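You operate a simulated robot arm through the tools that you are given. There is no shell and no other tool. Be economical: measure what you need, move in short steps, check, and stop when the job is done.

The job below is to be done with a simulated two-armed robot. You get a single attempt, and the scene is never put back.

Task
Bring the long tray over in both hands, sand the socket cast and set out the crown.
Fine: set the tray on the service table between turntable and clamp, return the sanding block to it, and stand the crown on the turntable. Set down upright: sanding block. What is to be rubbed or washed off counts as gone when no trace of it is left.
Where things are to end (x, y in the base frame): long tray within 80 mm of [470, 1050].

Only the result counts: the job must be done as asked and must still hold three seconds after the hand-in. Knocking over, shifting, dropping, spilling or breaking anything else fails it.

Robot
Two 6-joint arms with two-finger parallel grippers on one trunk, on a base that drives. Base frame: it is fixed to the floor where the robot stands at the start and does not move with it; the origin is under the middle of the robot, x ahead of it, y to its left, z up; the surface under the hand at the start is at about z = 780. Units: mm, rad, N and s.
The left shoulder is at the start at [80, 216, 1571], the right one opposite. With the tool pointing down near the work surface each hand reaches from about 100 to 640 mm from the robot's upright axis, wherever it stands, measured 20 degrees to its own side. Places, roughly: box slide [900, 1600, 1300]; casting ring [750, 1250, 750]; clamp lever [400, 800, 900]; jack knob [400, 1800, 900]; long box [750, 1500, 1250]; long tray [500, 200, 800]; ring base [750, 1250, 750]; scrub pad [750, 1500, 750]; service table [600, 1200, 800]; socket cast [750, 1250, 750]; turntable knob [400, 1600, 900]; turntable plate [500, 1500, 900]. Payload 3.43 kg a hand.
Tool frame (each hand has its own): the origin (TCP) lies between the finger pads and is the grasp point; the fingertips stand 30 mm ahead of it; z points along the fingers, y is the line along which they close. Largest opening 94 mm; finger width 28, thickness 10; the body of the gripper, 50 by 96 mm, starts 55 mm behind the TCP.
Orientation is that of the tool frame in the base frame, as a unit quaternion [x, y, z, w]. With the fingers straight down and closing along the base's y, the tool's x points along the base's -x, its y along +y and its z along -z.

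Tools
- The arms move only by the tool jog_arm. It takes "left_rows", "right_rows" or both (then of equal length, played together; a hand with none holds still); each is text: rows parted by semicolons, each of 6 numbers parted by spaces: the shift along the tool's x, y, z in units of 25 mm (1.0 is 25 mm), then the turn, a rotation vector about the tool's x, y, z in units of 4 degrees (1.0 is 4 degrees). In form: x y z rx ry rz; .... A call has 1 to 20 rows; each row shifts and turns the commanded pose from where the row before left it, along the tool's axes as they then stand. "left_fingers" and "right_fingers" are, for a hand that has rows, the opening in per cent of the stroke, from 0 (shut) to 100 (fully open), set as the call begins (left out, the last holds). A call with a number of a shift or a turn outside -1 to 1 is refused whole. Each row takes 0.2 s and may step no farther than 50 mm and 0.15 rad from the row before; otherwise, or with a gripper value out of range, the whole call is refused. Where a pose cannot be reached the arm comes as near as it can. A force on the tool above 40 N (or 10 N above the force at the start of the call, whichever is more), or a blocked arm, ends the call early, and 0.2 s more pass. The fingers move at their own pace (about 72 mm/s each) and stop on an object; they squeeze with about 23 N. The grip force told is the motor's: it shows also when the fingers shut on nothing. Time passes only in rows, and 0.2 s behind the last, so rows that do not move let the fingers close. The reply holds the time, the measured pose of the TCP, the force on the tool along the base axes, the opening and the grip force, in the units named above and with some noise, with the torque about the TCP (base axes, N m) and any sound that the robot's microphone picked up, and new pictures: "views" is both (left out), scene, wrist or none (wrist: the cameras of the hands that moved).
- Cameras (640 x 400 px; columns grow to the right, rows downward): "scene" is now at [71.1, 27.1, 1711.7]; the picture's right is [0.59, -0.81, 0.00], its down [-0.75, -0.55, -0.36] and it looks along [0.29, 0.21, -0.93] (base axes); focal length 254 px, centre (320, 200). "left" rides on the left gripper at [76, -14, -103] in its tool frame; the picture's right is [0.18, 0.98, 0.00], its down [-0.75, 0.14, -0.64] and it looks along [-0.63, 0.12, 0.77] (tool axes); focal length 243 px, centre (320, 200). "right" rides on the right gripper at [76, 14, -103] in its tool frame; the picture's right is [-0.18, 0.98, 0.00], its down [-0.75, -0.14, -0.64] and it looks along [-0.63, -0.12, 0.77] (tool axes); focal length 243 px, centre (320, 200). There is no depth. A picture from a camera that has moved, and an enlarged one, comes with that camera's place and axes in the base frame and with its lens. The place of the scene camera against the robot may be out by one fixed shift of up to 12 mm in any direction.
- lift_body(by): slides the trunk up (or, below 0, down) by that many mm; the arms and the scene camera ride with it, the base frame stays. It gives what a move gives, with no picture.
- drive_base(legs): drives the robot by 1 to 6 legs, each [ahead, left, turn to the left] in mm, mm and rad, along the robot's own axes; the way and the turn of a leg run together, so that a leg with both is an arc; at most 1500 mm and 3.142 rad a leg. The arms and the cameras ride along, it lands a little off, and it stops where it bumps. It gives what a move gives, and a new picture of the scene camera.
- pan_tilt(pan, tilt): turns the head with the scene camera to pan (to the left, within 1.501 rad either way) and tilt (down, from -0.506 to 1.204), counted from straight ahead of the robot. It gives what a move gives, and a new picture of the scene camera.
- close_up(camera, box): a new picture of the part [left, top, right, bottom] of that camera's present view, enlarged. No time passes.
- sign_off(): hands the job in; it is judged then, once.

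Work in short steps. Places have to be worked out from the pictures, the camera data and where the tool is seen: move nearer, look again, correct. Check each grasp and each placing, and mend what went wrong. You have 120 turns and 260 pictures in all, those below and enlarged ones among them. Open the grippers and draw the arms clear of the work before you hand the job in, unless the task says otherwise; then end with one line.

The tools are called after ">>>" by a JSON object that holds its "fn" and its "kwargs". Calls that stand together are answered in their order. jog_arm: Moves the arms, as the interface text tells. Its arguments: {"type":"object","properties":{"left_rows":{"type":"string"},"left_fingers":{"type":"number"},"right_rows":{"type":"string"},"right_fingers":{"type":"number"},"views":{"type":"string","enum":["both","scene","wrist","none"]}},"required":[]} The other tools are called the same way: lift_body (by) slides the trunk up or down; drive_base (legs) drives the base; pan_tilt (pan, tilt) turns the head that bears the scene camera; close_up (camera, box) takes an enlarged picture of a part of a camera's view; sign_off () hands the job in.

At the start:

```text
t: 0.0
left_eef_pos: [205.4, 246.3, 990.0]
left_tcp_rot: [0.001, 1.0, 0.0, 0.001]
left_ft_force: [-0.6, -0.3, 0.2]
left_torque: [0.0, 0.04, 0.01]
left_opening: 94.1
left_gripper_force: 0.2
right_eef_pos: [589.3, 1.6, 1093.2]
right_tcp_rot: [0.0, 1.0, 0.0, 0.0]
right_ft_force: [0.0, -0.4, 0.7]
right_torque: [0.01, -0.03, -0.04]
right_opening: 94.2
right_gripper_force: 0.2
trunk travel left (down, up): [-801.0, 39.0]
robot x, y, heading: [5.2, 1.0, 0.003]
head pan, tilt: [0.63, 1.201]
```

scene: 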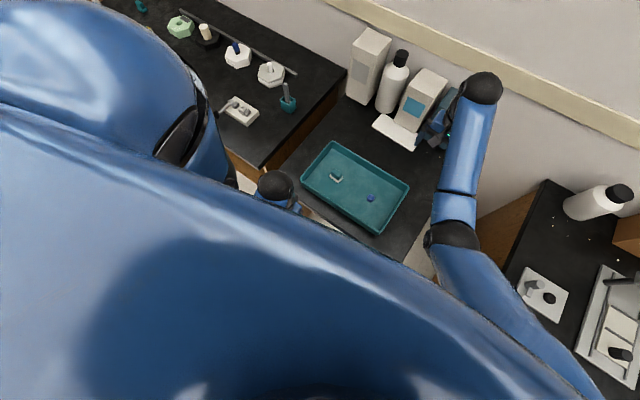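
right: 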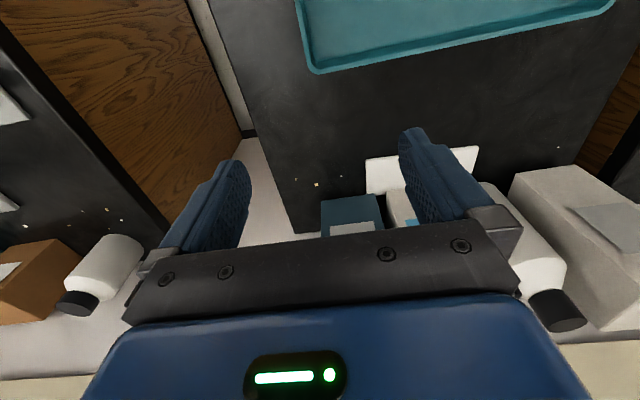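
left: 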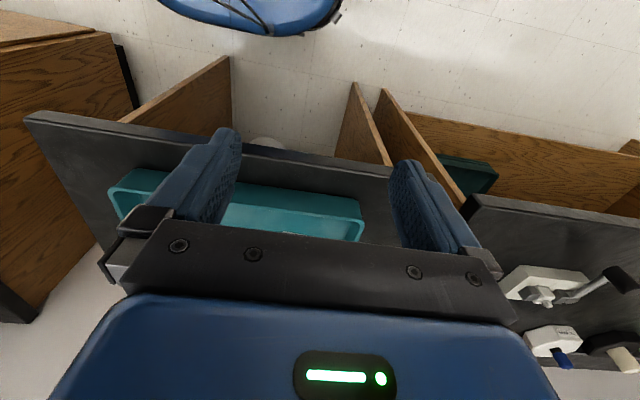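

The tray lies ahead on the near table with small objects in it, and the service area is off to the left. I'll pan the head to see the service table.

>>> {"fn": "pan_tilt", "kwargs": {"pan": 1.2, "tilt": 0.6}}

>>> {"fn": "pan_tilt", "kwargs": {"pan": 0.2, "tilt": 1.0}}

```text
t: 1.0
left_eef_pos: [203.2, 246.0, 992.4]
left_tcp_rot: [0.001, 1.0, 0.0, 0.002]
left_ft_force: [-0.2, -0.2, 1.1]
left_torque: [-0.01, -0.01, -0.01]
left_opening: 94.0
left_gripper_force: 0.1
right_eef_pos: [589.4, 2.7, 1093.3]
right_tcp_rot: [0.0, 1.0, 0.0, 0.0]
right_ft_force: [0.9, 1.0, -0.3]
right_torque: [-0.02, 0.02, -0.01]
right_opening: 94.0
right_gripper_force: 0.1
trunk travel left (down, up): [-801.0, 39.0]
robot x, y, heading: [-0.5, -0.8, -0.001]
head pan, tilt: [1.201, 0.6]
camera scene: at [58.3, 76.7, 1756.2], right [0.93, -0.36, 0.0], down [-0.21, -0.53, -0.82], along [0.3, 0.77, -0.57], focal length 254 px, centre (320, 200)
```

scene: 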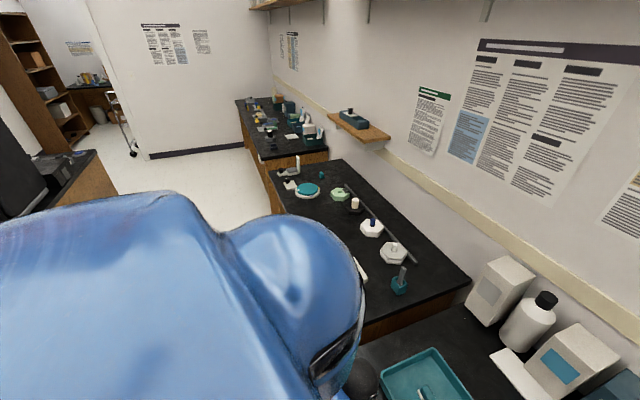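

```text
t: 2.3
left_eef_pos: [203.4, 247.0, 991.2]
left_tcp_rot: [0.001, 1.0, 0.0, 0.0]
left_ft_force: [0.4, -0.3, -0.7]
left_torque: [-0.01, -0.04, 0.01]
left_opening: 93.7
left_gripper_force: 0.3
right_eef_pos: [589.8, 1.5, 1094.0]
right_tcp_rot: [0.0, 1.0, 0.0, 0.001]
right_ft_force: [0.3, 0.3, -0.1]
right_torque: [0.02, 0.03, -0.02]
right_opening: 93.8
right_gripper_force: 0.0
trunk travel left (down, up): [-801.0, 39.0]
robot x, y, heading: [0.8, 1.9, 0.002]
head pan, tilt: [0.201, 1.0]
camera scene: at [94.3, 8.2, 1724.3], right [0.2, -0.98, 0.0], down [-0.82, -0.17, -0.54], along [0.53, 0.11, -0.84], focal length 254 px, centre (320, 200)
```

scene: 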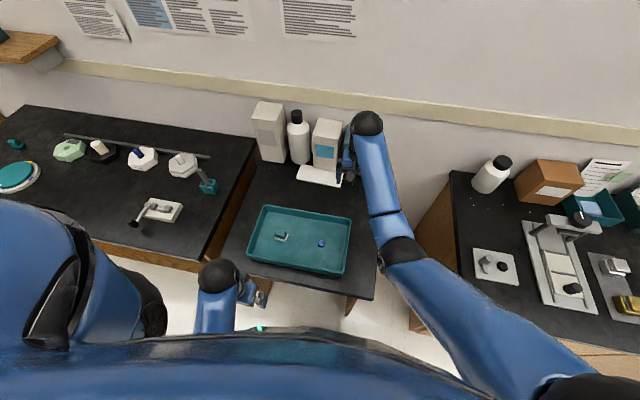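

>>> {"fn": "close_up", "kwargs": {"camera": "scene", "box": [0, 90, 260, 252]}}

>>> {"fn": "close_up", "kwargs": {"camera": "scene", "box": [220, 160, 380, 310]}}

```text
2.46 times, centred on (130, 171) of scene
camera zoom: at [94.3, 8.2, 1724.3], right [0.2, -0.98, 0.0], down [-0.82, -0.17, -0.54], along [0.53, 0.11, -0.84], focal length 625 px, centre (788, 271)
```

zoom: 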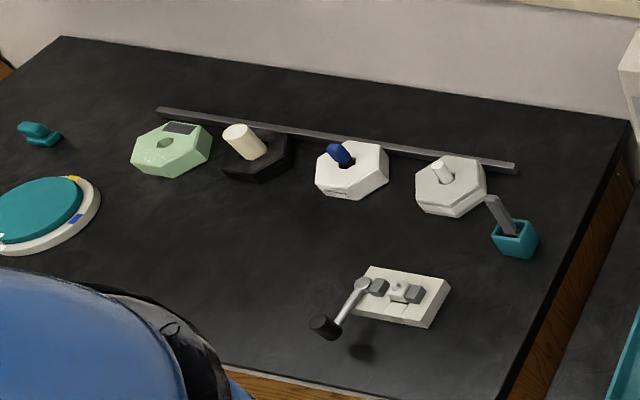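

```text
2.67 times, centred on (300, 235) of scene
camera zoom: at [94.3, 8.2, 1724.3], right [0.2, -0.98, 0.0], down [-0.82, -0.17, -0.54], along [0.53, 0.11, -0.84], focal length 677 px, centre (373, 107)
```

zoom: 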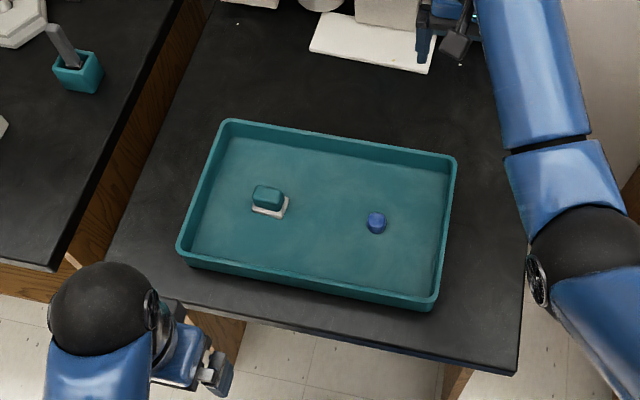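

The tray rim spans about x 370–595, y −18…347. I'll bring both hands above the middle of the short end walls, high, and look with the wrist cameras.

>>> {"fn": "jog_arm", "kwargs": {"left_rows": "-0.92 0.34 0 0 0 0;-0.92 0.34 0 0 0 0;-0.92 0.34 0 0 0 0;-0.92 0.34 0 0 0 0;-0.92 0.34 0 0 0 0;-0.92 0.34 0 0 0 0;-0.92 0.34 0 0 0 0;-0.92 0.34 0 0 0 0;-0.92 0.34 0 0 0 0;-0.92 0.34 0 0 0 0;-0.92 0.34 0 0 0 0;-0.92 0.34 0 0 0 0", "right_rows": "0.36 -0.07 0.4 0 0 0;0.36 -0.07 0.4 0 0 0;0.36 -0.07 0.4 0 0 0;0.36 -0.07 0.4 0 0 0;0.36 -0.07 0.4 0 0 0;0.36 -0.07 0.4 0 0 0;0.36 -0.07 0.4 0 0 0;0.36 -0.07 0.4 0 0 0;0.36 -0.07 0.4 0 0 0;0.36 -0.07 0.4 0 0 0;0.36 -0.07 0.4 0 0 0;0.36 -0.07 0.4 0 0 0"}}

```text
t: 4.9
left_eef_pos: [480.9, 347.5, 991.8]
left_tcp_rot: [0.001, 1.0, 0.0, 0.0]
left_ft_force: [-1.1, 0.1, 0.7]
left_torque: [0.03, 0.01, 0.02]
left_opening: 93.9
left_gripper_force: 0.1
right_eef_pos: [482.5, -21.2, 972.9]
right_tcp_rot: [0.0, 1.0, -0.001, 0.001]
right_ft_force: [0.7, -0.3, 0.4]
right_torque: [-0.03, 0.02, -0.01]
right_opening: 94.1
right_gripper_force: 0.1
trunk travel left (down, up): [-801.0, 39.0]
robot x, y, heading: [-1.1, -1.1, 0.0]
head pan, tilt: [0.201, 1.0]
camera scene: at [95.5, 8.4, 1724.2], right [0.2, -0.98, 0.0], down [-0.83, -0.17, -0.54], along [0.53, 0.11, -0.84], focal length 254 px, centre (320, 200)
camera right: at [407.1, -7.1, 1075.5], right [0.18, 0.98, 0.0], down [0.75, -0.14, 0.64], along [0.63, -0.12, -0.77], focal length 243 px, centre (320, 200)
camera left: at [404.6, 333.1, 1093.9], right [-0.18, 0.98, 0.0], down [0.75, 0.14, 0.64], along [0.63, 0.12, -0.77], focal length 243 px, centre (320, 200)
```

scene: 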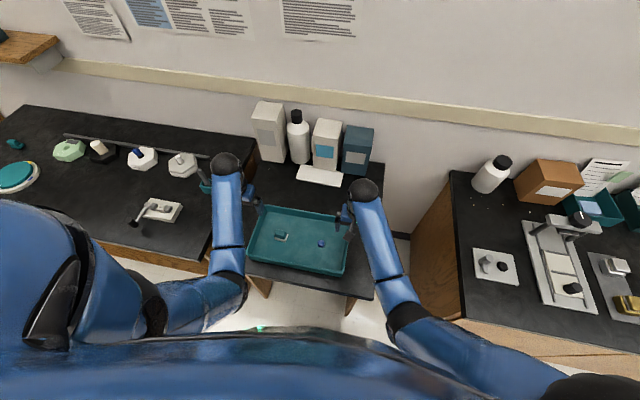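
right: 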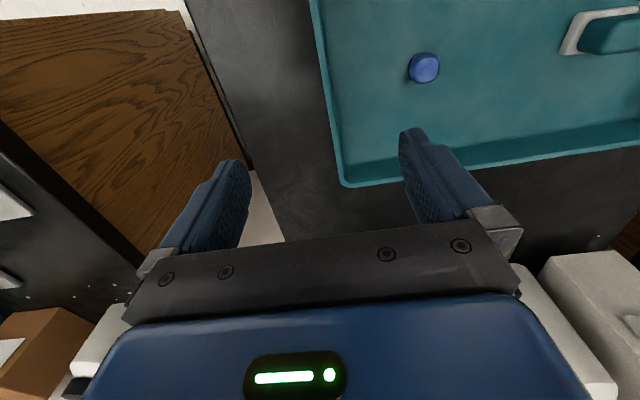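
left: 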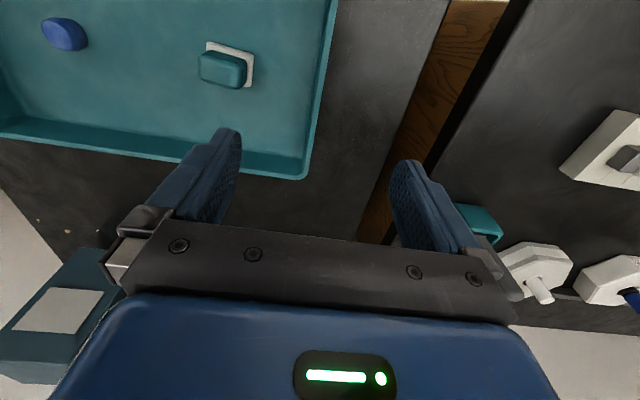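

Wrist views put the end walls' outer faces at y≈−13 and y≈347, both at x centre ≈488. I lower the hands to just above the rim with the fingers partly closed to stay clear of the block and crown, and check.

>>> {"fn": "jog_arm", "kwargs": {"left_rows": "-0.05 -0.02 0.88 0 0 0;-0.05 -0.02 0.88 0 0 0;-0.05 -0.02 0.88 0 0 0;-0.05 -0.02 0.88 0 0 0;-0.05 -0.02 0.88 0 0 0;-0.05 -0.02 0.88 0 0 0", "right_rows": "-0.04 0.07 0.75 0 0 0;-0.04 0.07 0.75 0 0 0;-0.04 0.07 0.75 0 0 0;-0.04 0.07 0.75 0 0 0;-0.04 0.07 0.75 0 0 0;-0.04 0.07 0.75 0 0 0", "left_fingers": 60, "right_fingers": 60, "views": "wrist"}}

```text
t: 6.3
left_eef_pos: [487.5, 344.0, 858.1]
left_tcp_rot: [0.0, 1.0, -0.001, 0.001]
left_ft_force: [-0.1, 0.0, 0.4]
left_torque: [-0.01, -0.01, -0.01]
left_opening: 56.5
left_gripper_force: 0.0
right_eef_pos: [489.1, -10.9, 860.7]
right_tcp_rot: [0.0, 1.0, 0.0, 0.0]
right_ft_force: [1.0, 0.5, 0.0]
right_torque: [-0.02, 0.01, -0.04]
right_opening: 56.4
right_gripper_force: 0.1
trunk travel left (down, up): [-801.0, 39.0]
robot x, y, heading: [-0.3, 2.1, 0.002]
head pan, tilt: [0.201, 1.0]
camera right: at [413.2, 2.5, 962.6], right [0.18, 0.98, 0.0], down [0.75, -0.14, 0.64], along [0.63, -0.12, -0.77], focal length 243 px, centre (320, 200)
camera left: at [410.8, 329.5, 961.5], right [-0.18, 0.98, 0.0], down [0.75, 0.14, 0.64], along [0.63, 0.12, -0.77], focal length 243 px, centre (320, 200)
```

right: 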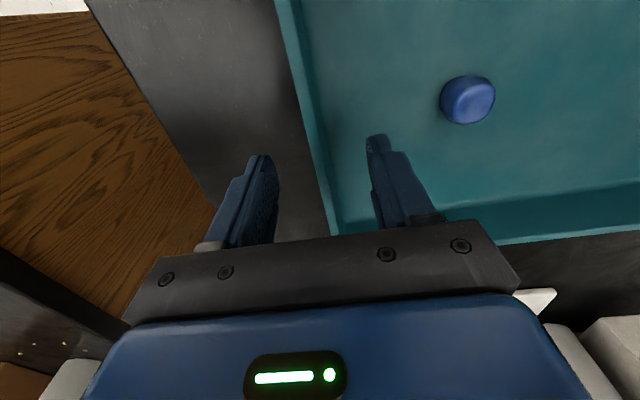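
left: 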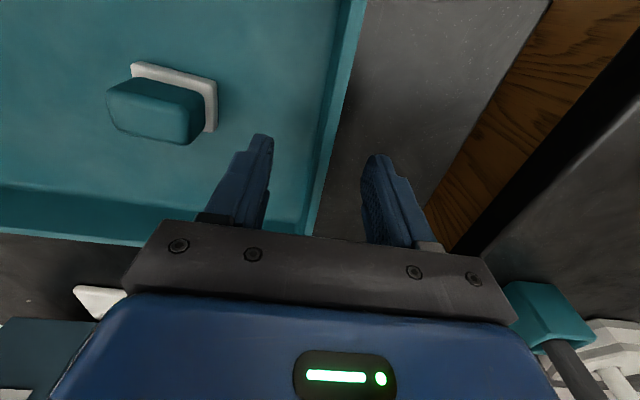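

The walls sit well between the fingers. I go 30 mm further down and close both grippers.

>>> {"fn": "jog_arm", "kwargs": {"left_rows": "0 0 0.6 0 0 0;0 0 0.6 0 0 0", "right_rows": "0 0 0.65 0 0 0;0 0 0.65 0 0 0", "views": "none"}}

>>> {"fn": "jog_arm", "kwargs": {"left_rows": "0 0 0 0 0 0;0 0 0 0 0 0;0 0 0 0 0 0;0 0 0 0 0 0", "right_rows": "0 0 0 0 0 0;0 0 0 0 0 0;0 0 0 0 0 0;0 0 0 0 0 0", "left_fingers": 0, "right_fingers": 0}}

```text
t: 6.9
left_eef_pos: [487.4, 344.7, 830.2]
left_tcp_rot: [0.0, 1.0, 0.0, 0.001]
left_ft_force: [0.0, -0.7, 0.1]
left_torque: [0.01, 0.02, -0.01]
left_opening: 56.6
left_gripper_force: 0.1
right_eef_pos: [488.9, -10.3, 829.2]
right_tcp_rot: [0.0, 1.0, 0.0, -0.001]
right_ft_force: [0.4, 0.3, -0.4]
right_torque: [0.02, 0.0, 0.0]
right_opening: 56.7
right_gripper_force: 0.1
trunk travel left (down, up): [-801.0, 39.0]
robot x, y, heading: [3.0, 1.9, -0.001]
head pan, tilt: [0.201, 1.0]
```

```text
t: 7.9
left_eef_pos: [487.4, 344.2, 830.0]
left_tcp_rot: [0.0, 1.0, 0.001, 0.001]
left_ft_force: [1.0, 8.3, -0.6]
left_torque: [-0.05, 0.0, 0.3]
left_opening: 9.3
left_gripper_force: 22.7
right_eef_pos: [487.6, -9.3, 828.6]
right_tcp_rot: [-0.001, 1.0, -0.001, 0.0]
right_ft_force: [-1.2, -9.1, 5.8]
right_torque: [0.01, -0.07, 0.31]
right_opening: 9.6
right_gripper_force: 23.4
trunk travel left (down, up): [-801.0, 39.0]
robot x, y, heading: [-1.6, -3.8, 0.002]
head pan, tilt: [0.201, 1.0]
camera scene: at [93.9, 8.3, 1724.4], right [0.2, -0.98, 0.0], down [-0.82, -0.17, -0.54], along [0.53, 0.11, -0.84], focal length 254 px, centre (320, 200)
camera right: at [413.0, 2.8, 931.2], right [0.18, 0.98, 0.0], down [0.75, -0.14, 0.64], along [0.63, -0.12, -0.77], focal length 243 px, centre (320, 200)
camera left: at [409.5, 329.8, 932.6], right [-0.18, 0.98, 0.0], down [0.75, 0.14, 0.64], along [0.63, 0.12, -0.77], focal length 243 px, centre (320, 200)
```

scene: 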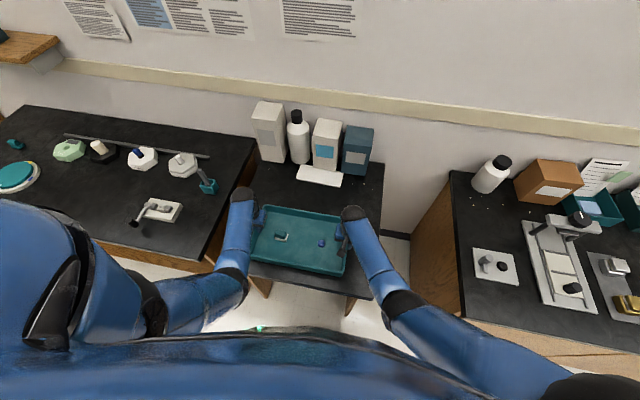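
right: 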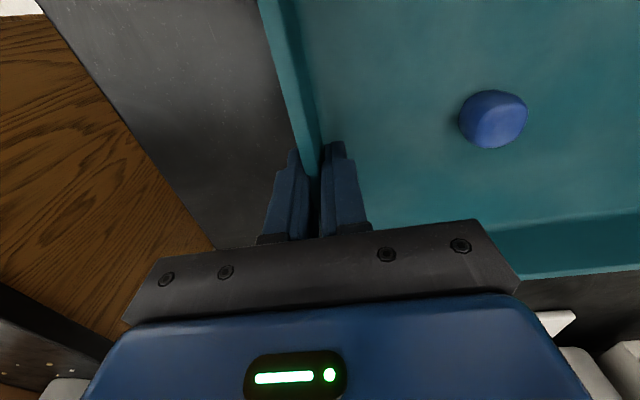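
left: 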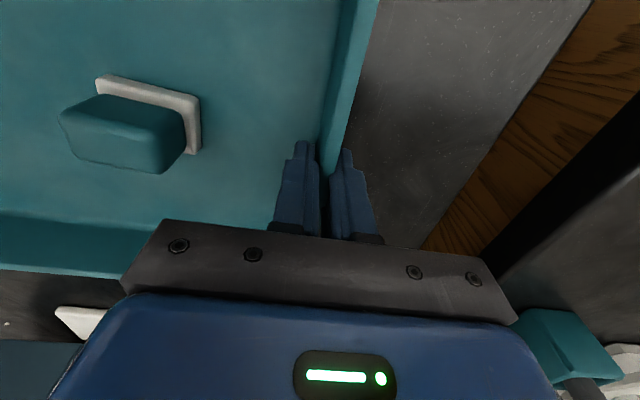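

Both pads hold the 9.4 mm wall. I lift both hands in unison by 200 mm.

>>> {"fn": "jog_arm", "kwargs": {"left_rows": "0 0 -0.5 0 0 0;0 0 -0.5 0 0 0;0 0 -0.5 0 0 0;0 0 -0.5 0 0 0", "right_rows": "0 0 -0.5 0 0 0;0 0 -0.5 0 0 0;0 0 -0.5 0 0 0;0 0 -0.5 0 0 0", "views": "scene"}}

>>> {"fn": "jog_arm", "kwargs": {"left_rows": "0 0 -0.6 0 0 0;0 0 -0.6 0 0 0;0 0 -0.6 0 0 0;0 0 -0.6 0 0 0;0 0 -0.6 0 0 0;0 0 -0.6 0 0 0;0 0 -0.6 0 0 0;0 0 -0.6 0 0 0;0 0 -0.6 0 0 0;0 0 -0.6 0 0 0", "right_rows": "0 0 -0.6 0 0 0;0 0 -0.6 0 0 0;0 0 -0.6 0 0 0;0 0 -0.6 0 0 0;0 0 -0.6 0 0 0;0 0 -0.6 0 0 0;0 0 -0.6 0 0 0;0 0 -0.6 0 0 0;0 0 -0.6 0 0 0;0 0 -0.6 0 0 0", "views": "scene"}}

```text
t: 8.9
left_eef_pos: [487.1, 345.8, 880.3]
left_tcp_rot: [0.0, 1.0, 0.001, 0.0]
left_ft_force: [1.0, 12.6, -2.6]
left_torque: [0.02, 0.03, 0.24]
left_opening: 9.5
left_gripper_force: 23.0
right_eef_pos: [488.7, -10.0, 878.7]
right_tcp_rot: [0.001, 1.0, -0.001, -0.001]
right_ft_force: [-1.2, -13.4, -2.0]
right_torque: [0.09, -0.09, 0.28]
right_opening: 9.6
right_gripper_force: 22.9
trunk travel left (down, up): [-801.0, 39.0]
robot x, y, heading: [-3.7, 2.3, -0.001]
head pan, tilt: [0.201, 1.0]
camera scene: at [95.2, 8.4, 1724.2], right [0.2, -0.98, 0.0], down [-0.82, -0.17, -0.54], along [0.53, 0.11, -0.84], focal length 254 px, centre (320, 200)
```

scene: 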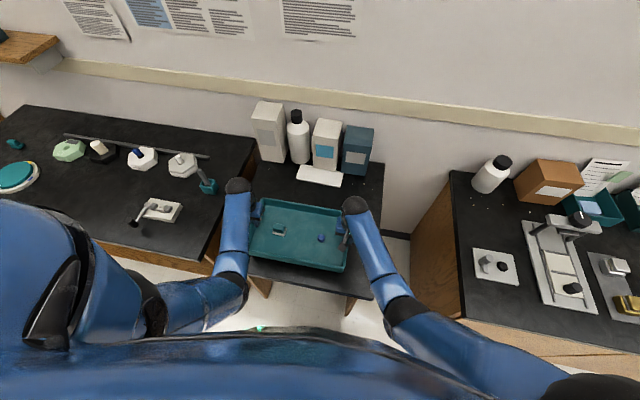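

```text
t: 11.1
left_eef_pos: [488.4, 346.6, 1024.2]
left_tcp_rot: [0.0, 1.0, 0.001, 0.002]
left_ft_force: [0.2, 24.2, -2.6]
left_torque: [-0.11, 0.3, 0.05]
left_opening: 9.5
left_gripper_force: 22.9
left hand out of reach, approached as far as the arm can: row 10
right_eef_pos: [488.5, -9.5, 1028.9]
right_tcp_rot: [0.001, 1.0, -0.001, 0.0]
right_ft_force: [-1.0, -24.6, -2.3]
right_torque: [-0.03, -0.36, 0.13]
right_opening: 9.4
right_gripper_force: 23.0
trunk travel left (down, up): [-801.0, 39.0]
robot x, y, heading: [-3.2, -4.5, 0.002]
head pan, tilt: [0.201, 1.0]
camera scene: at [95.1, 8.5, 1724.2], right [0.2, -0.98, 0.0], down [-0.82, -0.17, -0.54], along [0.53, 0.11, -0.84], focal length 254 px, centre (320, 200)
```

scene: 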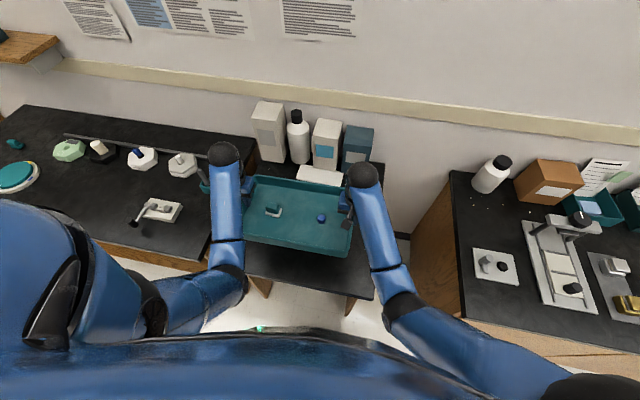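

The left hand hit its height limit 5 mm low. I level the right hand down by 5 mm and ease 1.5 mm inward to see which way the sideways strain goes.

>>> {"fn": "jog_arm", "kwargs": {"right_rows": "0 0.06 0.2 0 0 0;0 0 0 0 0 0", "views": "none"}}

```text
t: 11.7
left_eef_pos: [487.9, 345.0, 1024.3]
left_tcp_rot: [-0.001, 1.0, 0.002, 0.002]
left_ft_force: [-0.3, 30.4, -3.1]
left_torque: [-0.06, 0.6, -0.03]
left_opening: 9.8
left_gripper_force: 22.5
right_eef_pos: [489.2, -8.6, 1023.3]
right_tcp_rot: [0.001, 1.0, -0.002, 0.0]
right_ft_force: [0.0, -30.6, -2.8]
right_torque: [0.11, -0.63, 0.15]
right_opening: 9.7
right_gripper_force: 23.3
trunk travel left (down, up): [-801.0, 39.0]
robot x, y, heading: [0.4, -1.5, 0.001]
head pan, tilt: [0.201, 1.0]
```

Moving inward raised the force, so the hands are squeezing; I open them out by 7 mm.

>>> {"fn": "jog_arm", "kwargs": {"right_rows": "0 -0.14 0 0 0 0;0 -0.14 0 0 0 0;0 0 0 0 0 0", "views": "none"}}

```text
t: 12.5
left_eef_pos: [488.1, 342.1, 1024.3]
left_tcp_rot: [0.004, 1.0, -0.002, 0.002]
left_ft_force: [0.4, -21.5, -2.6]
left_torque: [0.02, -0.63, 0.29]
left_opening: 9.2
left_gripper_force: 22.7
right_eef_pos: [489.3, -12.7, 1024.5]
right_tcp_rot: [-0.003, 1.0, 0.002, 0.001]
right_ft_force: [0.6, 22.4, -3.6]
right_torque: [-0.09, 0.56, -0.22]
right_opening: 9.5
right_gripper_force: 22.4
trunk travel left (down, up): [-801.0, 39.0]
robot x, y, heading: [3.5, 0.7, 0.007]
head pan, tilt: [0.201, 1.0]
```

Now slightly too far out; I go back 3 mm, then drive left in one leg.

>>> {"fn": "jog_arm", "kwargs": {"right_rows": "0 0.12 0 0 0 0;0 0 0 0 0 0", "views": "none"}}

>>> {"fn": "drive_base", "kwargs": {"legs": [[-15, 400, 0]]}}

```text
t: 13.1
left_eef_pos: [487.6, 343.3, 1024.6]
left_tcp_rot: [0.001, 1.0, -0.001, 0.002]
left_ft_force: [0.0, -28.5, -2.7]
left_torque: [0.05, 0.13, 0.17]
left_opening: 9.5
left_gripper_force: 23.0
right_eef_pos: [489.4, -11.4, 1024.4]
right_tcp_rot: [-0.001, 1.0, 0.001, 0.001]
right_ft_force: [-0.2, 28.2, -3.2]
right_torque: [-0.08, -0.2, -0.11]
right_opening: 9.3
right_gripper_force: 23.7
trunk travel left (down, up): [-801.0, 39.0]
robot x, y, heading: [0.7, -2.3, 0.002]
head pan, tilt: [0.201, 1.0]
```

```text
t: 15.6
left_eef_pos: [473.6, 746.5, 1024.9]
left_tcp_rot: [0.003, 1.0, 0.0, 0.003]
left_ft_force: [-0.1, -36.5, -2.8]
left_torque: [0.08, -0.01, 0.04]
left_opening: 9.2
left_gripper_force: 22.9
right_eef_pos: [472.5, 391.6, 1022.9]
right_tcp_rot: [0.0, 1.0, 0.003, -0.001]
right_ft_force: [0.6, 35.8, -2.1]
right_torque: [0.0, -0.01, -0.18]
right_opening: 9.1
right_gripper_force: 23.0
trunk travel left (down, up): [-801.0, 39.0]
robot x, y, heading: [-16.0, 405.1, -0.001]
head pan, tilt: [0.201, 1.0]
camera scene: at [80.1, 409.5, 1724.3], right [0.2, -0.98, 0.0], down [-0.82, -0.17, -0.54], along [0.53, 0.11, -0.84], focal length 254 px, centre (320, 200)
```

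scene: 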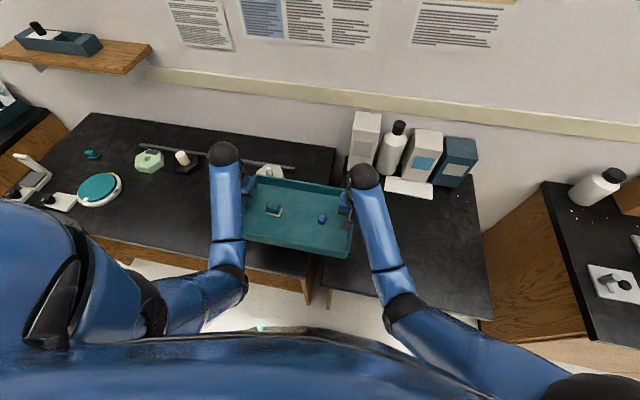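

Sideways strain is −36 N on the left, so I ease the right hand inward 2 mm and read again before driving on.

>>> {"fn": "jog_arm", "kwargs": {"right_rows": "0 0.08 0 0 0 0;0 0 0 0 0 0;0 0 0 0 0 0", "views": "none"}}

```text
t: 16.4
left_eef_pos: [472.1, 748.1, 1024.8]
left_tcp_rot: [0.001, 1.0, -0.002, 0.002]
left_ft_force: [-0.9, 16.6, -2.0]
left_torque: [-0.03, 0.28, -0.07]
left_opening: 9.6
left_gripper_force: 22.5
right_eef_pos: [472.7, 395.4, 1022.9]
right_tcp_rot: [-0.001, 1.0, 0.0, -0.001]
right_ft_force: [1.1, -16.5, -1.8]
right_torque: [0.04, -0.35, -0.17]
right_opening: 9.4
right_gripper_force: 23.3
trunk travel left (down, up): [-801.0, 39.0]
robot x, y, heading: [-20.2, 403.0, 0.002]
head pan, tilt: [0.201, 1.0]
```

Strain is now small. I drive the remaining 485 mm.

>>> {"fn": "drive_base", "kwargs": {"legs": [[0, 485, 0]]}}

```text
t: 19.3
left_eef_pos: [469.8, 1233.6, 1024.7]
left_tcp_rot: [-0.001, 1.0, 0.002, 0.003]
left_ft_force: [-0.3, 32.1, -2.1]
left_torque: [-0.04, -0.3, -0.02]
left_opening: 9.6
left_gripper_force: 23.1
right_eef_pos: [470.8, 879.5, 1023.2]
right_tcp_rot: [-0.002, 1.0, 0.001, 0.0]
right_ft_force: [0.9, -32.2, -2.0]
right_torque: [0.09, 0.21, -0.06]
right_opening: 9.4
right_gripper_force: 23.3
trunk travel left (down, up): [-801.0, 39.0]
robot x, y, heading: [-16.0, 888.4, 0.003]
head pan, tilt: [0.201, 1.0]
camera scene: at [78.3, 894.6, 1724.3], right [0.2, -0.98, 0.0], down [-0.82, -0.17, -0.54], along [0.53, 0.11, -0.84], focal length 254 px, centre (320, 200)
```

scene: 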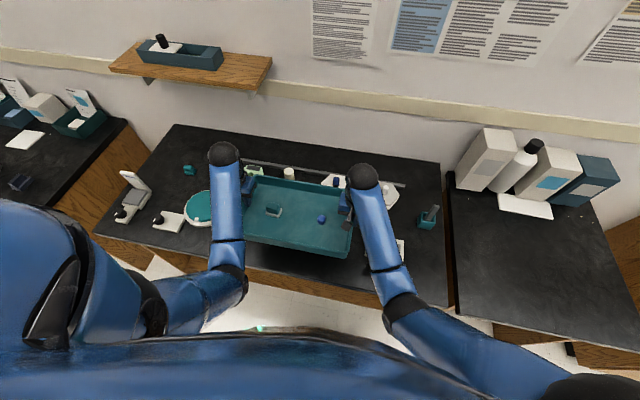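

The tray is above about (470, 1056). I check clearances with the wrist cameras before lowering.

>>> {"fn": "close_up", "kwargs": {"camera": "right", "box": [0, 0, 640, 400]}}

>>> {"fn": "close_up", "kwargs": {"camera": "left", "box": [0, 0, 640, 400]}}

```text
1.00 times, centred on (320, 200) of right (not enlarged: the box is as wide or as high as the picture)
camera zoom: at [395.8, 892.0, 1125.2], right [0.18, 0.98, 0.0], down [0.75, -0.14, 0.64], along [0.63, -0.11, -0.77], focal length 243 px, centre (320, 200)
```

zoom: 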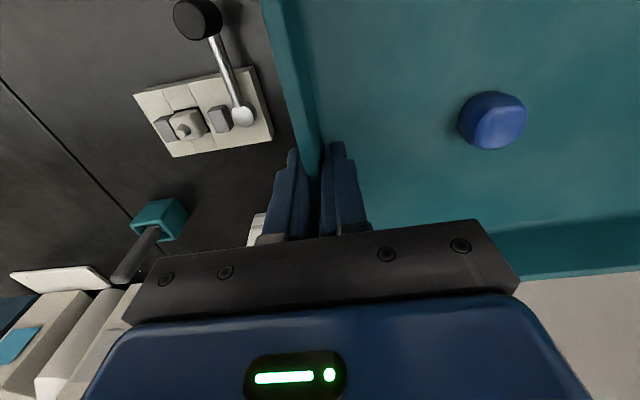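

```text
1.00 times, centred on (320, 200) of left (not enlarged: the box is as wide or as high as the picture)
camera zoom: at [392.9, 1219.0, 1127.5], right [-0.19, 0.98, 0.0], down [0.75, 0.14, 0.65], along [0.63, 0.12, -0.76], focal length 243 px, centre (320, 200)
```

zoom: 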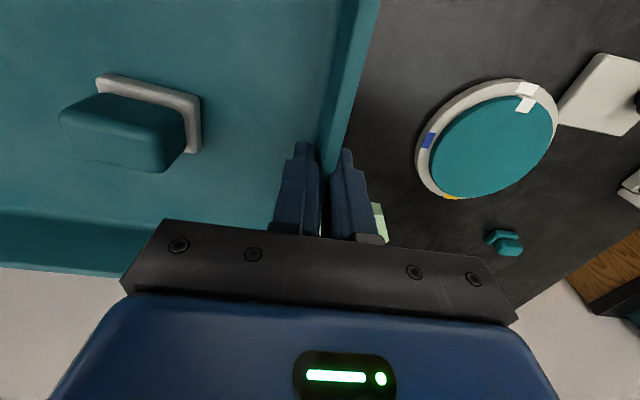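

Clamp edge is at y≈800 and the turntable edge at y≈1378, so there is room. I lower both hands to about z 862 while shifting 15 mm left.

>>> {"fn": "jog_arm", "kwargs": {"left_rows": "0 0.05 0.65 0 0 0;0 0.05 0.65 0 0 0;0 0.05 0.65 0 0 0;0 0.05 0.65 0 0 0;0 0.05 0.65 0 0 0;0 0.05 0.65 0 0 0;0 0.05 0.65 0 0 0;0 0.05 0.65 0 0 0;0 0.05 0.65 0 0 0;0 0.05 0.65 0 0 0", "right_rows": "0 0.05 0.65 0 0 0;0 0.05 0.65 0 0 0;0 0.05 0.65 0 0 0;0 0.05 0.65 0 0 0;0 0.05 0.65 0 0 0;0 0.05 0.65 0 0 0;0 0.05 0.65 0 0 0;0 0.05 0.65 0 0 0;0 0.05 0.65 0 0 0;0 0.05 0.65 0 0 0"}}

```text
t: 21.5
left_eef_pos: [471.3, 1248.0, 867.9]
left_tcp_rot: [-0.001, 1.0, 0.004, 0.008]
left_ft_force: [-1.1, 3.6, 22.7]
left_torque: [-0.08, -0.14, -0.24]
left_opening: 9.5
left_gripper_force: 23.2
right_eef_pos: [470.7, 891.8, 867.4]
right_tcp_rot: [-0.002, 1.0, 0.003, 0.007]
right_ft_force: [7.7, 0.0, 21.4]
right_torque: [-0.06, -0.08, -0.34]
right_opening: 9.7
right_gripper_force: 23.2
trunk travel left (down, up): [-801.0, 39.0]
robot x, y, heading: [-17.6, 889.2, 0.006]
head pan, tilt: [0.201, 1.0]
camera scene: at [71.3, 894.5, 1725.8], right [0.2, -0.98, 0.0], down [-0.82, -0.17, -0.54], along [0.53, 0.11, -0.84], focal length 254 px, centre (320, 200)
camera right: at [394.2, 904.6, 968.1], right [0.18, 0.98, 0.01], down [0.75, -0.14, 0.65], along [0.64, -0.11, -0.76], focal length 243 px, centre (320, 200)
camera left: at [393.2, 1231.9, 970.1], right [-0.19, 0.98, 0.0], down [0.74, 0.14, 0.66], along [0.64, 0.13, -0.75], focal length 243 px, centre (320, 200)
```

scene: 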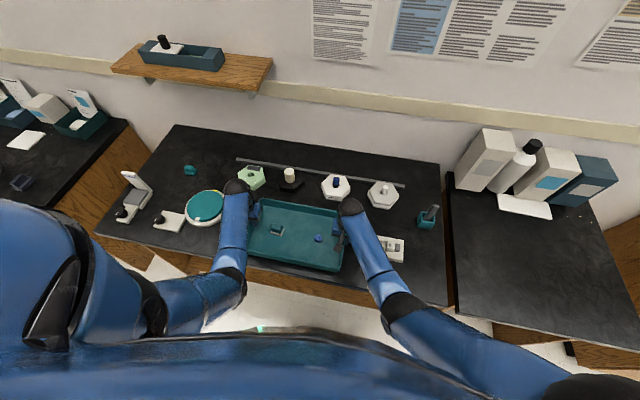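
right: 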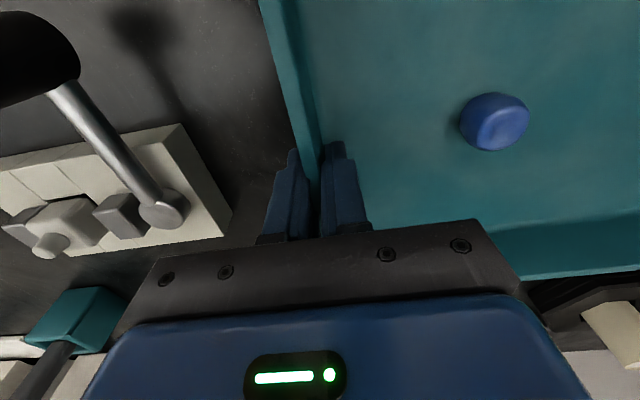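
left: 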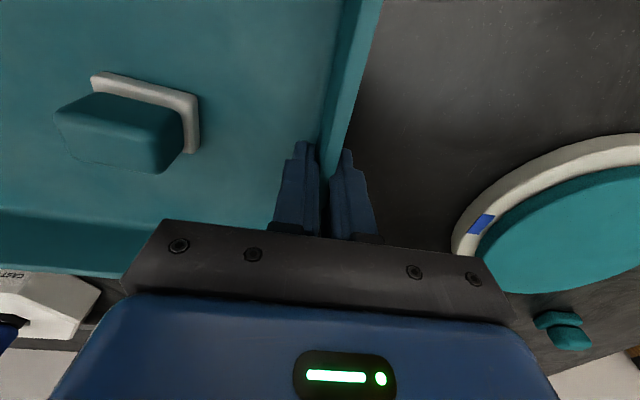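

Both hands feel even upward force at z≈868, so the tray rests on the table (surface ≈ 818). I open the fingers partly.

>>> {"fn": "jog_arm", "kwargs": {"left_rows": "0 0 0 0 0 0;0 0 0 0 0 0;0 0 0 0 0 0", "right_rows": "0 0 0 0 0 0;0 0 0 0 0 0;0 0 0 0 0 0", "left_fingers": 50, "right_fingers": 50, "views": "wrist"}}

```text
t: 22.3
left_eef_pos: [470.9, 1246.1, 862.0]
left_tcp_rot: [-0.002, 1.0, 0.001, 0.002]
left_ft_force: [0.4, -0.5, 0.4]
left_torque: [0.01, -0.03, 0.0]
left_opening: 47.0
left_gripper_force: 0.1
right_eef_pos: [469.9, 891.9, 859.3]
right_tcp_rot: [-0.003, 1.0, 0.0, -0.001]
right_ft_force: [0.1, -1.5, 2.6]
right_torque: [0.0, -0.01, -0.04]
right_opening: 46.1
right_gripper_force: 0.0
trunk travel left (down, up): [-801.0, 39.0]
robot x, y, heading: [-15.5, 888.5, 0.002]
head pan, tilt: [0.201, 1.0]
camera right: at [393.9, 904.8, 962.5], right [0.18, 0.98, 0.0], down [0.76, -0.14, 0.64], along [0.63, -0.12, -0.77], focal length 243 px, centre (320, 200)
camera left: at [393.9, 1232.4, 964.9], right [-0.19, 0.98, 0.0], down [0.75, 0.14, 0.65], along [0.63, 0.12, -0.76], focal length 243 px, centre (320, 200)
```

right: 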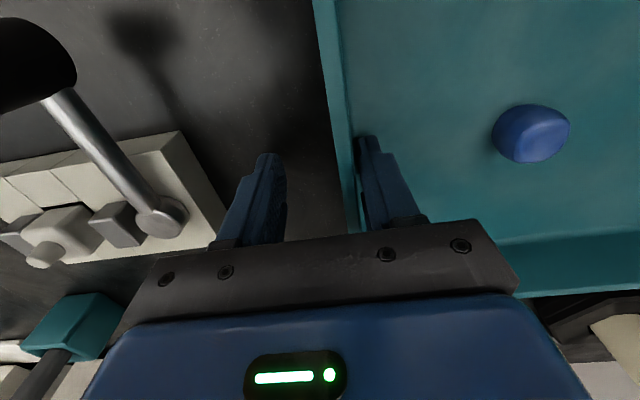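
left: 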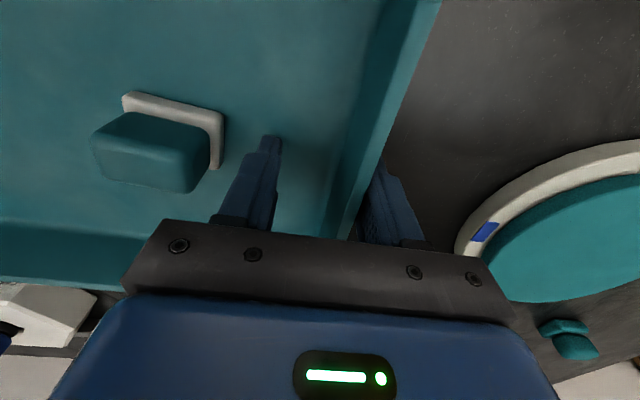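

The tray settled some 15 mm in +y relative to the hands. I centre both hands by +12 mm and raise them straight up clear of the tray.

>>> {"fn": "jog_arm", "kwargs": {"left_rows": "0 0.5 0 0 0 0;0 0 -0.8 0 0 0;0 0 -0.8 0 0 0;0 0 -0.8 0 0 0;0 0 -0.8 0 0 0;0 0 -0.8 0 0 0;0 0 -0.8 0 0 0", "right_rows": "0 0.5 0 0 0 0;0 0 -0.8 0 0 0;0 0 -0.8 0 0 0;0 0 -0.8 0 0 0;0 0 -0.8 0 0 0;0 0 -0.8 0 0 0;0 0 -0.8 0 0 0"}}

```text
t: 23.9
left_eef_pos: [470.6, 1258.9, 984.8]
left_tcp_rot: [-0.002, 1.0, 0.0, 0.003]
left_ft_force: [-0.5, 0.9, 0.6]
left_torque: [0.0, 0.02, -0.02]
left_opening: 47.2
left_gripper_force: 0.0
right_eef_pos: [468.4, 905.2, 981.1]
right_tcp_rot: [-0.003, 1.0, 0.0, -0.001]
right_ft_force: [-0.2, -0.3, 0.6]
right_torque: [-0.01, 0.01, -0.02]
right_opening: 47.0
right_gripper_force: 0.0
trunk travel left (down, up): [-801.0, 39.0]
robot x, y, heading: [-17.1, 888.5, 0.002]
head pan, tilt: [0.201, 1.0]
camera scene: at [77.4, 897.1, 1724.3], right [0.2, -0.98, 0.0], down [-0.82, -0.17, -0.54], along [0.53, 0.11, -0.84], focal length 254 px, centre (320, 200)
camera right: at [393.8, 917.9, 1083.5], right [0.18, 0.98, 0.0], down [0.75, -0.14, 0.64], along [0.63, -0.12, -0.77], focal length 243 px, centre (320, 200)
camera left: at [393.2, 1244.3, 1087.2], right [-0.19, 0.98, 0.0], down [0.75, 0.14, 0.65], along [0.63, 0.12, -0.76], focal length 243 px, centre (320, 200)
```

scene: 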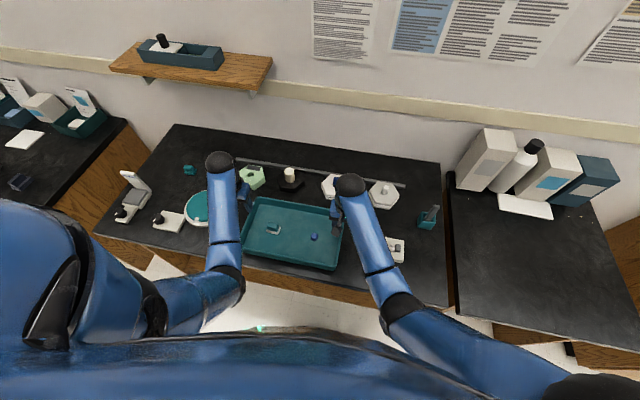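
right: 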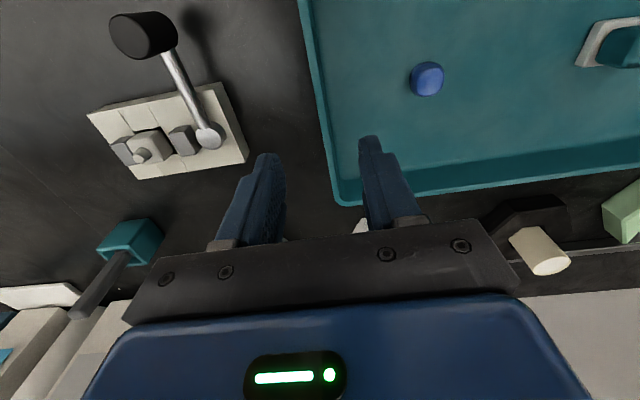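
left: 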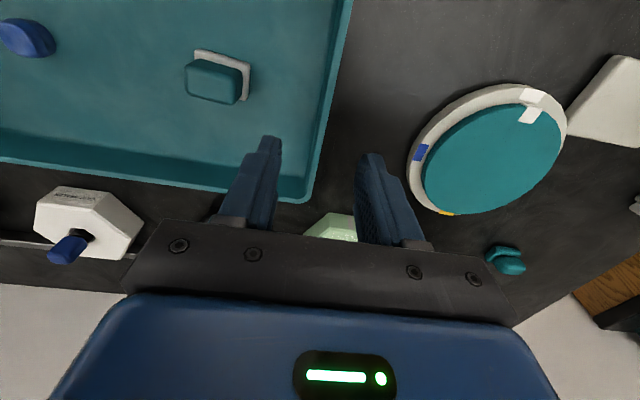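

The tray stands at about (461, 1085), within tolerance. Now I look closely at the back row to find the socket cast.

>>> {"fn": "close_up", "kwargs": {"camera": "scene", "box": [170, 140, 290, 215]}}

>>> {"fn": "close_up", "kwargs": {"camera": "scene", "box": [265, 150, 425, 250]}}

>>> {"fn": "close_up", "kwargs": {"camera": "left", "box": [0, 0, 320, 280]}}

```text
5.33 times, centred on (230, 178) of scene
camera zoom: at [77.4, 897.1, 1724.3], right [0.2, -0.98, 0.0], down [-0.82, -0.17, -0.54], along [0.53, 0.11, -0.84], focal length 1355 px, centre (800, 320)
```

zoom: 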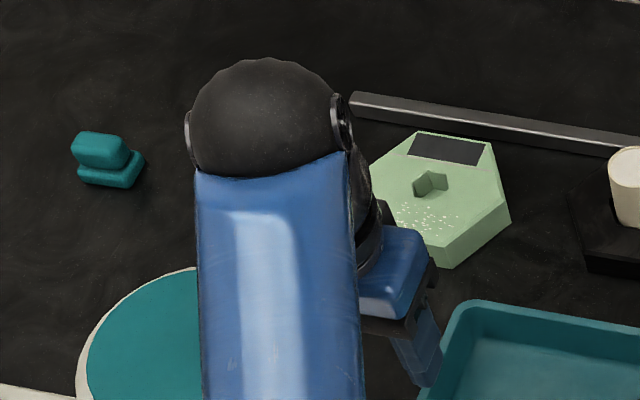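

```text
4.00 times, centred on (345, 200) of scene
camera zoom: at [77.4, 897.1, 1724.3], right [0.2, -0.98, 0.0], down [-0.82, -0.17, -0.54], along [0.53, 0.11, -0.84], focal length 1016 px, centre (220, 200)
```

zoom: 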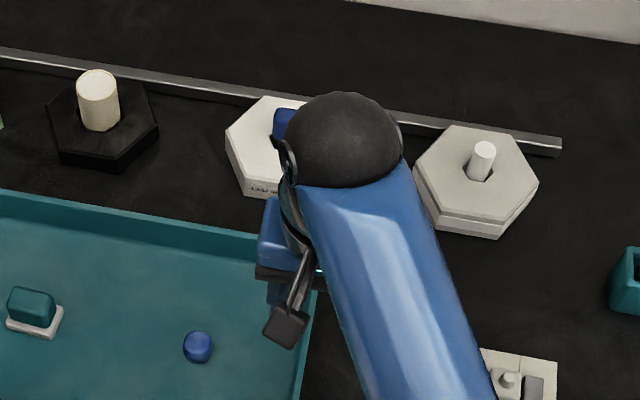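

```text
1.43 times, centred on (160, 140) of left
camera zoom: at [393.2, 1244.3, 1087.2], right [-0.19, 0.98, 0.0], down [0.75, 0.14, 0.65], along [0.63, 0.12, -0.76], focal length 347 px, centre (549, 286)
```

zoom: 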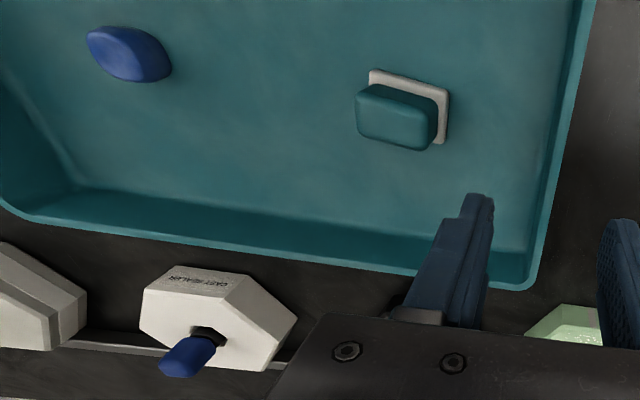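

The green hexagon has a hexagonal socket and white specks — likely the socket cast. I zoom on the label of the white one and the blue piece in the tray to be sure.

>>> {"fn": "close_up", "kwargs": {"camera": "left", "box": [30, 180, 150, 270]}}

>>> {"fn": "close_up", "kwargs": {"camera": "right", "box": [400, 50, 460, 110]}}

```text
4.44 times, centred on (90, 225) of left
camera zoom: at [393.2, 1244.3, 1087.2], right [-0.19, 0.98, 0.0], down [0.75, 0.14, 0.65], along [0.63, 0.12, -0.76], focal length 1078 px, centre (1342, 89)
```

zoom: 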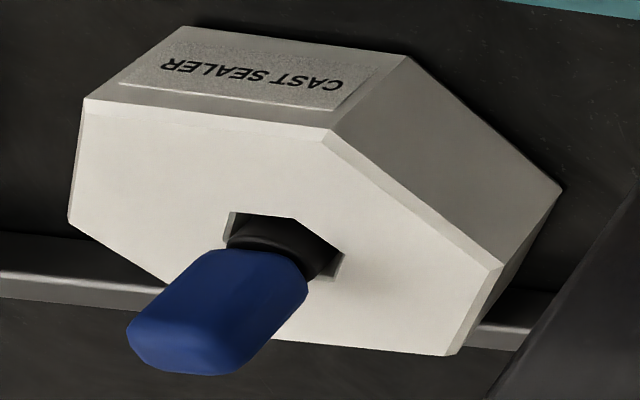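

```text
6.67 times, centred on (430, 80) of right
camera zoom: at [393.8, 917.9, 1083.5], right [0.18, 0.98, 0.0], down [0.75, -0.14, 0.64], along [0.63, -0.12, -0.77], focal length 1618 px, centre (-413, 1000)
```

zoom: 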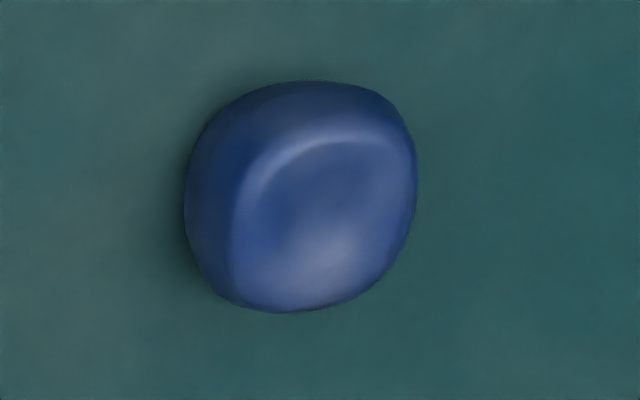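

The labelled one is "CAST SEALER"; the green one with specks and hex socket is the cast, and the blue piece in the tray the crown. I bring the left hand over the sanding block at about (458, 1165).

>>> {"fn": "jog_arm", "kwargs": {"left_rows": "0.1 -0.75 0 0 0 0;0.1 -0.75 0 0 0 0;0.1 -0.75 0 0 0 0;0.1 -0.75 0 0 0 0;0.1 -0.75 0 0 0 0", "left_fingers": 80}}

>>> {"fn": "close_up", "kwargs": {"camera": "left", "box": [230, 40, 410, 200]}}

```text
t: 25.1
left_eef_pos: [457.5, 1163.5, 983.3]
left_tcp_rot: [-0.002, 1.0, 0.001, 0.002]
left_ft_force: [0.3, 0.4, 0.5]
left_torque: [-0.02, 0.01, 0.0]
left_opening: 75.4
left_gripper_force: 0.1
right_eef_pos: [468.9, 904.9, 980.6]
right_tcp_rot: [-0.002, 1.0, 0.0, 0.0]
right_ft_force: [-0.3, 0.1, -0.9]
right_torque: [0.0, 0.02, -0.04]
right_opening: 46.9
right_gripper_force: 0.1
trunk travel left (down, up): [-801.0, 39.0]
robot x, y, heading: [-13.1, 887.7, 0.009]
head pan, tilt: [0.201, 1.0]
camera scene: at [77.3, 896.3, 1724.3], right [0.2, -0.98, 0.0], down [-0.82, -0.17, -0.54], along [0.53, 0.11, -0.84], focal length 254 px, centre (320, 200)
camera left: at [380.9, 1148.7, 1086.2], right [-0.19, 0.98, 0.0], down [0.75, 0.14, 0.65], along [0.63, 0.12, -0.76], focal length 243 px, centre (320, 200)
```

scene: 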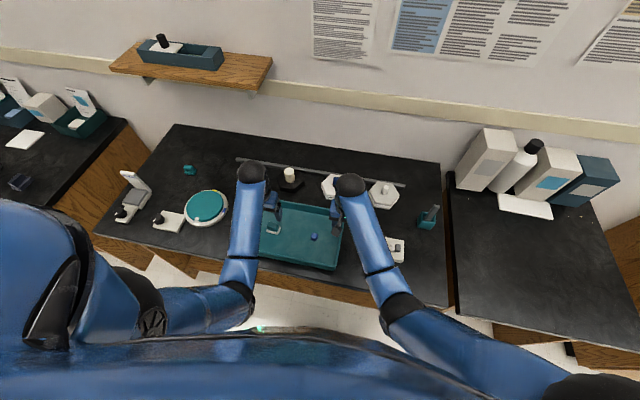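
left: 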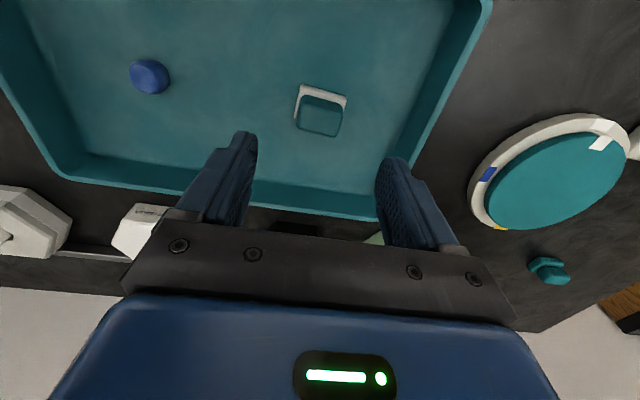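

```text
2.50 times, centred on (320, 120) of left
camera zoom: at [380.9, 1148.7, 1086.2], right [-0.19, 0.98, 0.0], down [0.75, 0.14, 0.65], along [0.63, 0.12, -0.76], focal length 606 px, centre (320, 400)
```

zoom: 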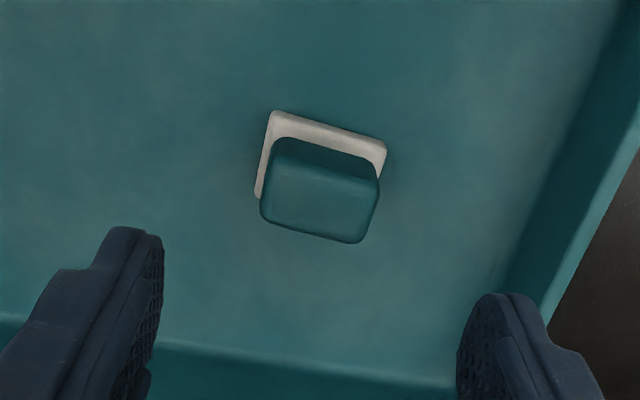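

The block is at about (473, 1166), top z≈859, turned about 6°. I align the hand and lower to z≈864 with the pads around the handle.

>>> {"fn": "jog_arm", "kwargs": {"left_rows": "-0.32 0.05 0 0 0 0.7;-0.32 0.05 0 0 0 0.7;0 0 0.8 0 0 0;0 0 0.8 0 0 0;0 0 0.8 0 0 0;0 0 0.8 0 0 0;0 0 0.8 0 0 0", "views": "wrist"}}

```text
t: 26.7
left_eef_pos: [474.4, 1168.4, 883.1]
left_tcp_rot: [0.046, 0.999, 0.0, 0.003]
left_ft_force: [-0.6, -0.7, 0.5]
left_torque: [0.01, 0.0, -0.01]
left_opening: 75.1
left_gripper_force: 0.0
right_eef_pos: [468.7, 905.2, 981.4]
right_tcp_rot: [-0.003, 1.0, 0.0, 0.0]
right_ft_force: [0.1, -1.0, 0.0]
right_torque: [0.03, 0.0, -0.03]
right_opening: 47.2
right_gripper_force: 0.0
trunk travel left (down, up): [-801.0, 39.0]
robot x, y, heading: [-20.3, 888.9, 0.008]
head pan, tilt: [0.201, 1.0]
camera left: at [396.2, 1160.9, 985.6], right [-0.09, 1.0, 0.0], down [0.76, 0.07, 0.65], along [0.64, 0.06, -0.76], focal length 243 px, centre (320, 200)
```

left: 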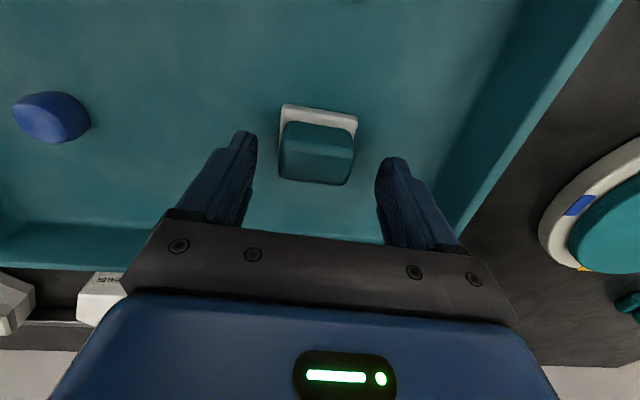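

Nearly aligned; small trims of −3 mm, then down 19 mm and close.

>>> {"fn": "jog_arm", "kwargs": {"left_rows": "0.1 -0.1 0.38 0 0 0.3;0 0 0.38 0 0 0", "views": "none"}}

>>> {"fn": "jog_arm", "kwargs": {"left_rows": "0 0 0 0 0 0;0 0 0 0 0 0;0 0 0 0 0 0;0 0 0 0 0 0", "left_fingers": 0, "views": "wrist"}}

```text
t: 27.3
left_eef_pos: [471.5, 1164.9, 864.9]
left_tcp_rot: [0.058, 0.998, 0.001, 0.003]
left_ft_force: [0.7, 0.4, 0.6]
left_torque: [-0.01, 0.05, 0.02]
left_opening: 75.3
left_gripper_force: 0.0
right_eef_pos: [469.4, 904.9, 981.5]
right_tcp_rot: [-0.003, 1.0, 0.0, 0.0]
right_ft_force: [0.7, 0.8, 0.6]
right_torque: [0.0, 0.02, 0.02]
right_opening: 46.9
right_gripper_force: 0.1
trunk travel left (down, up): [-801.0, 39.0]
robot x, y, heading: [-15.8, 889.7, 0.006]
head pan, tilt: [0.201, 1.0]
```

```text
t: 28.3
left_eef_pos: [472.5, 1165.0, 866.8]
left_tcp_rot: [0.057, 0.998, 0.001, 0.003]
left_ft_force: [0.2, -0.2, 0.3]
left_torque: [-0.01, -0.01, -0.02]
left_opening: 47.1
left_gripper_force: 23.2
right_eef_pos: [470.0, 906.2, 980.9]
right_tcp_rot: [-0.003, 1.0, 0.0, 0.0]
right_ft_force: [-0.8, -0.2, 0.1]
right_torque: [-0.03, 0.02, 0.0]
right_opening: 47.2
right_gripper_force: 0.1
trunk travel left (down, up): [-801.0, 39.0]
robot x, y, heading: [-20.0, 887.6, 0.009]
head pan, tilt: [0.201, 1.0]
camera left: at [393.7, 1159.5, 967.2], right [-0.07, 1.0, 0.0], down [0.76, 0.05, 0.65], along [0.64, 0.05, -0.76], focal length 243 px, centre (320, 200)
```

left: 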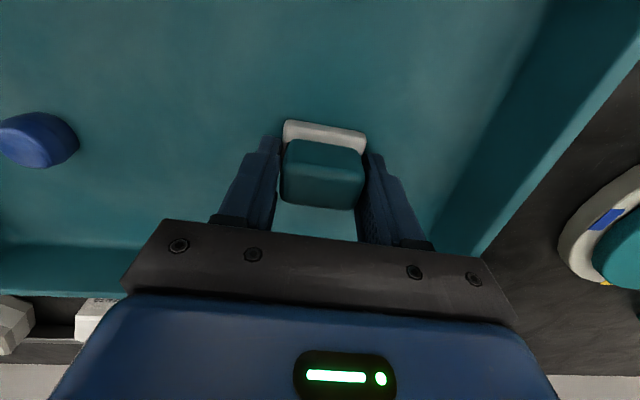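

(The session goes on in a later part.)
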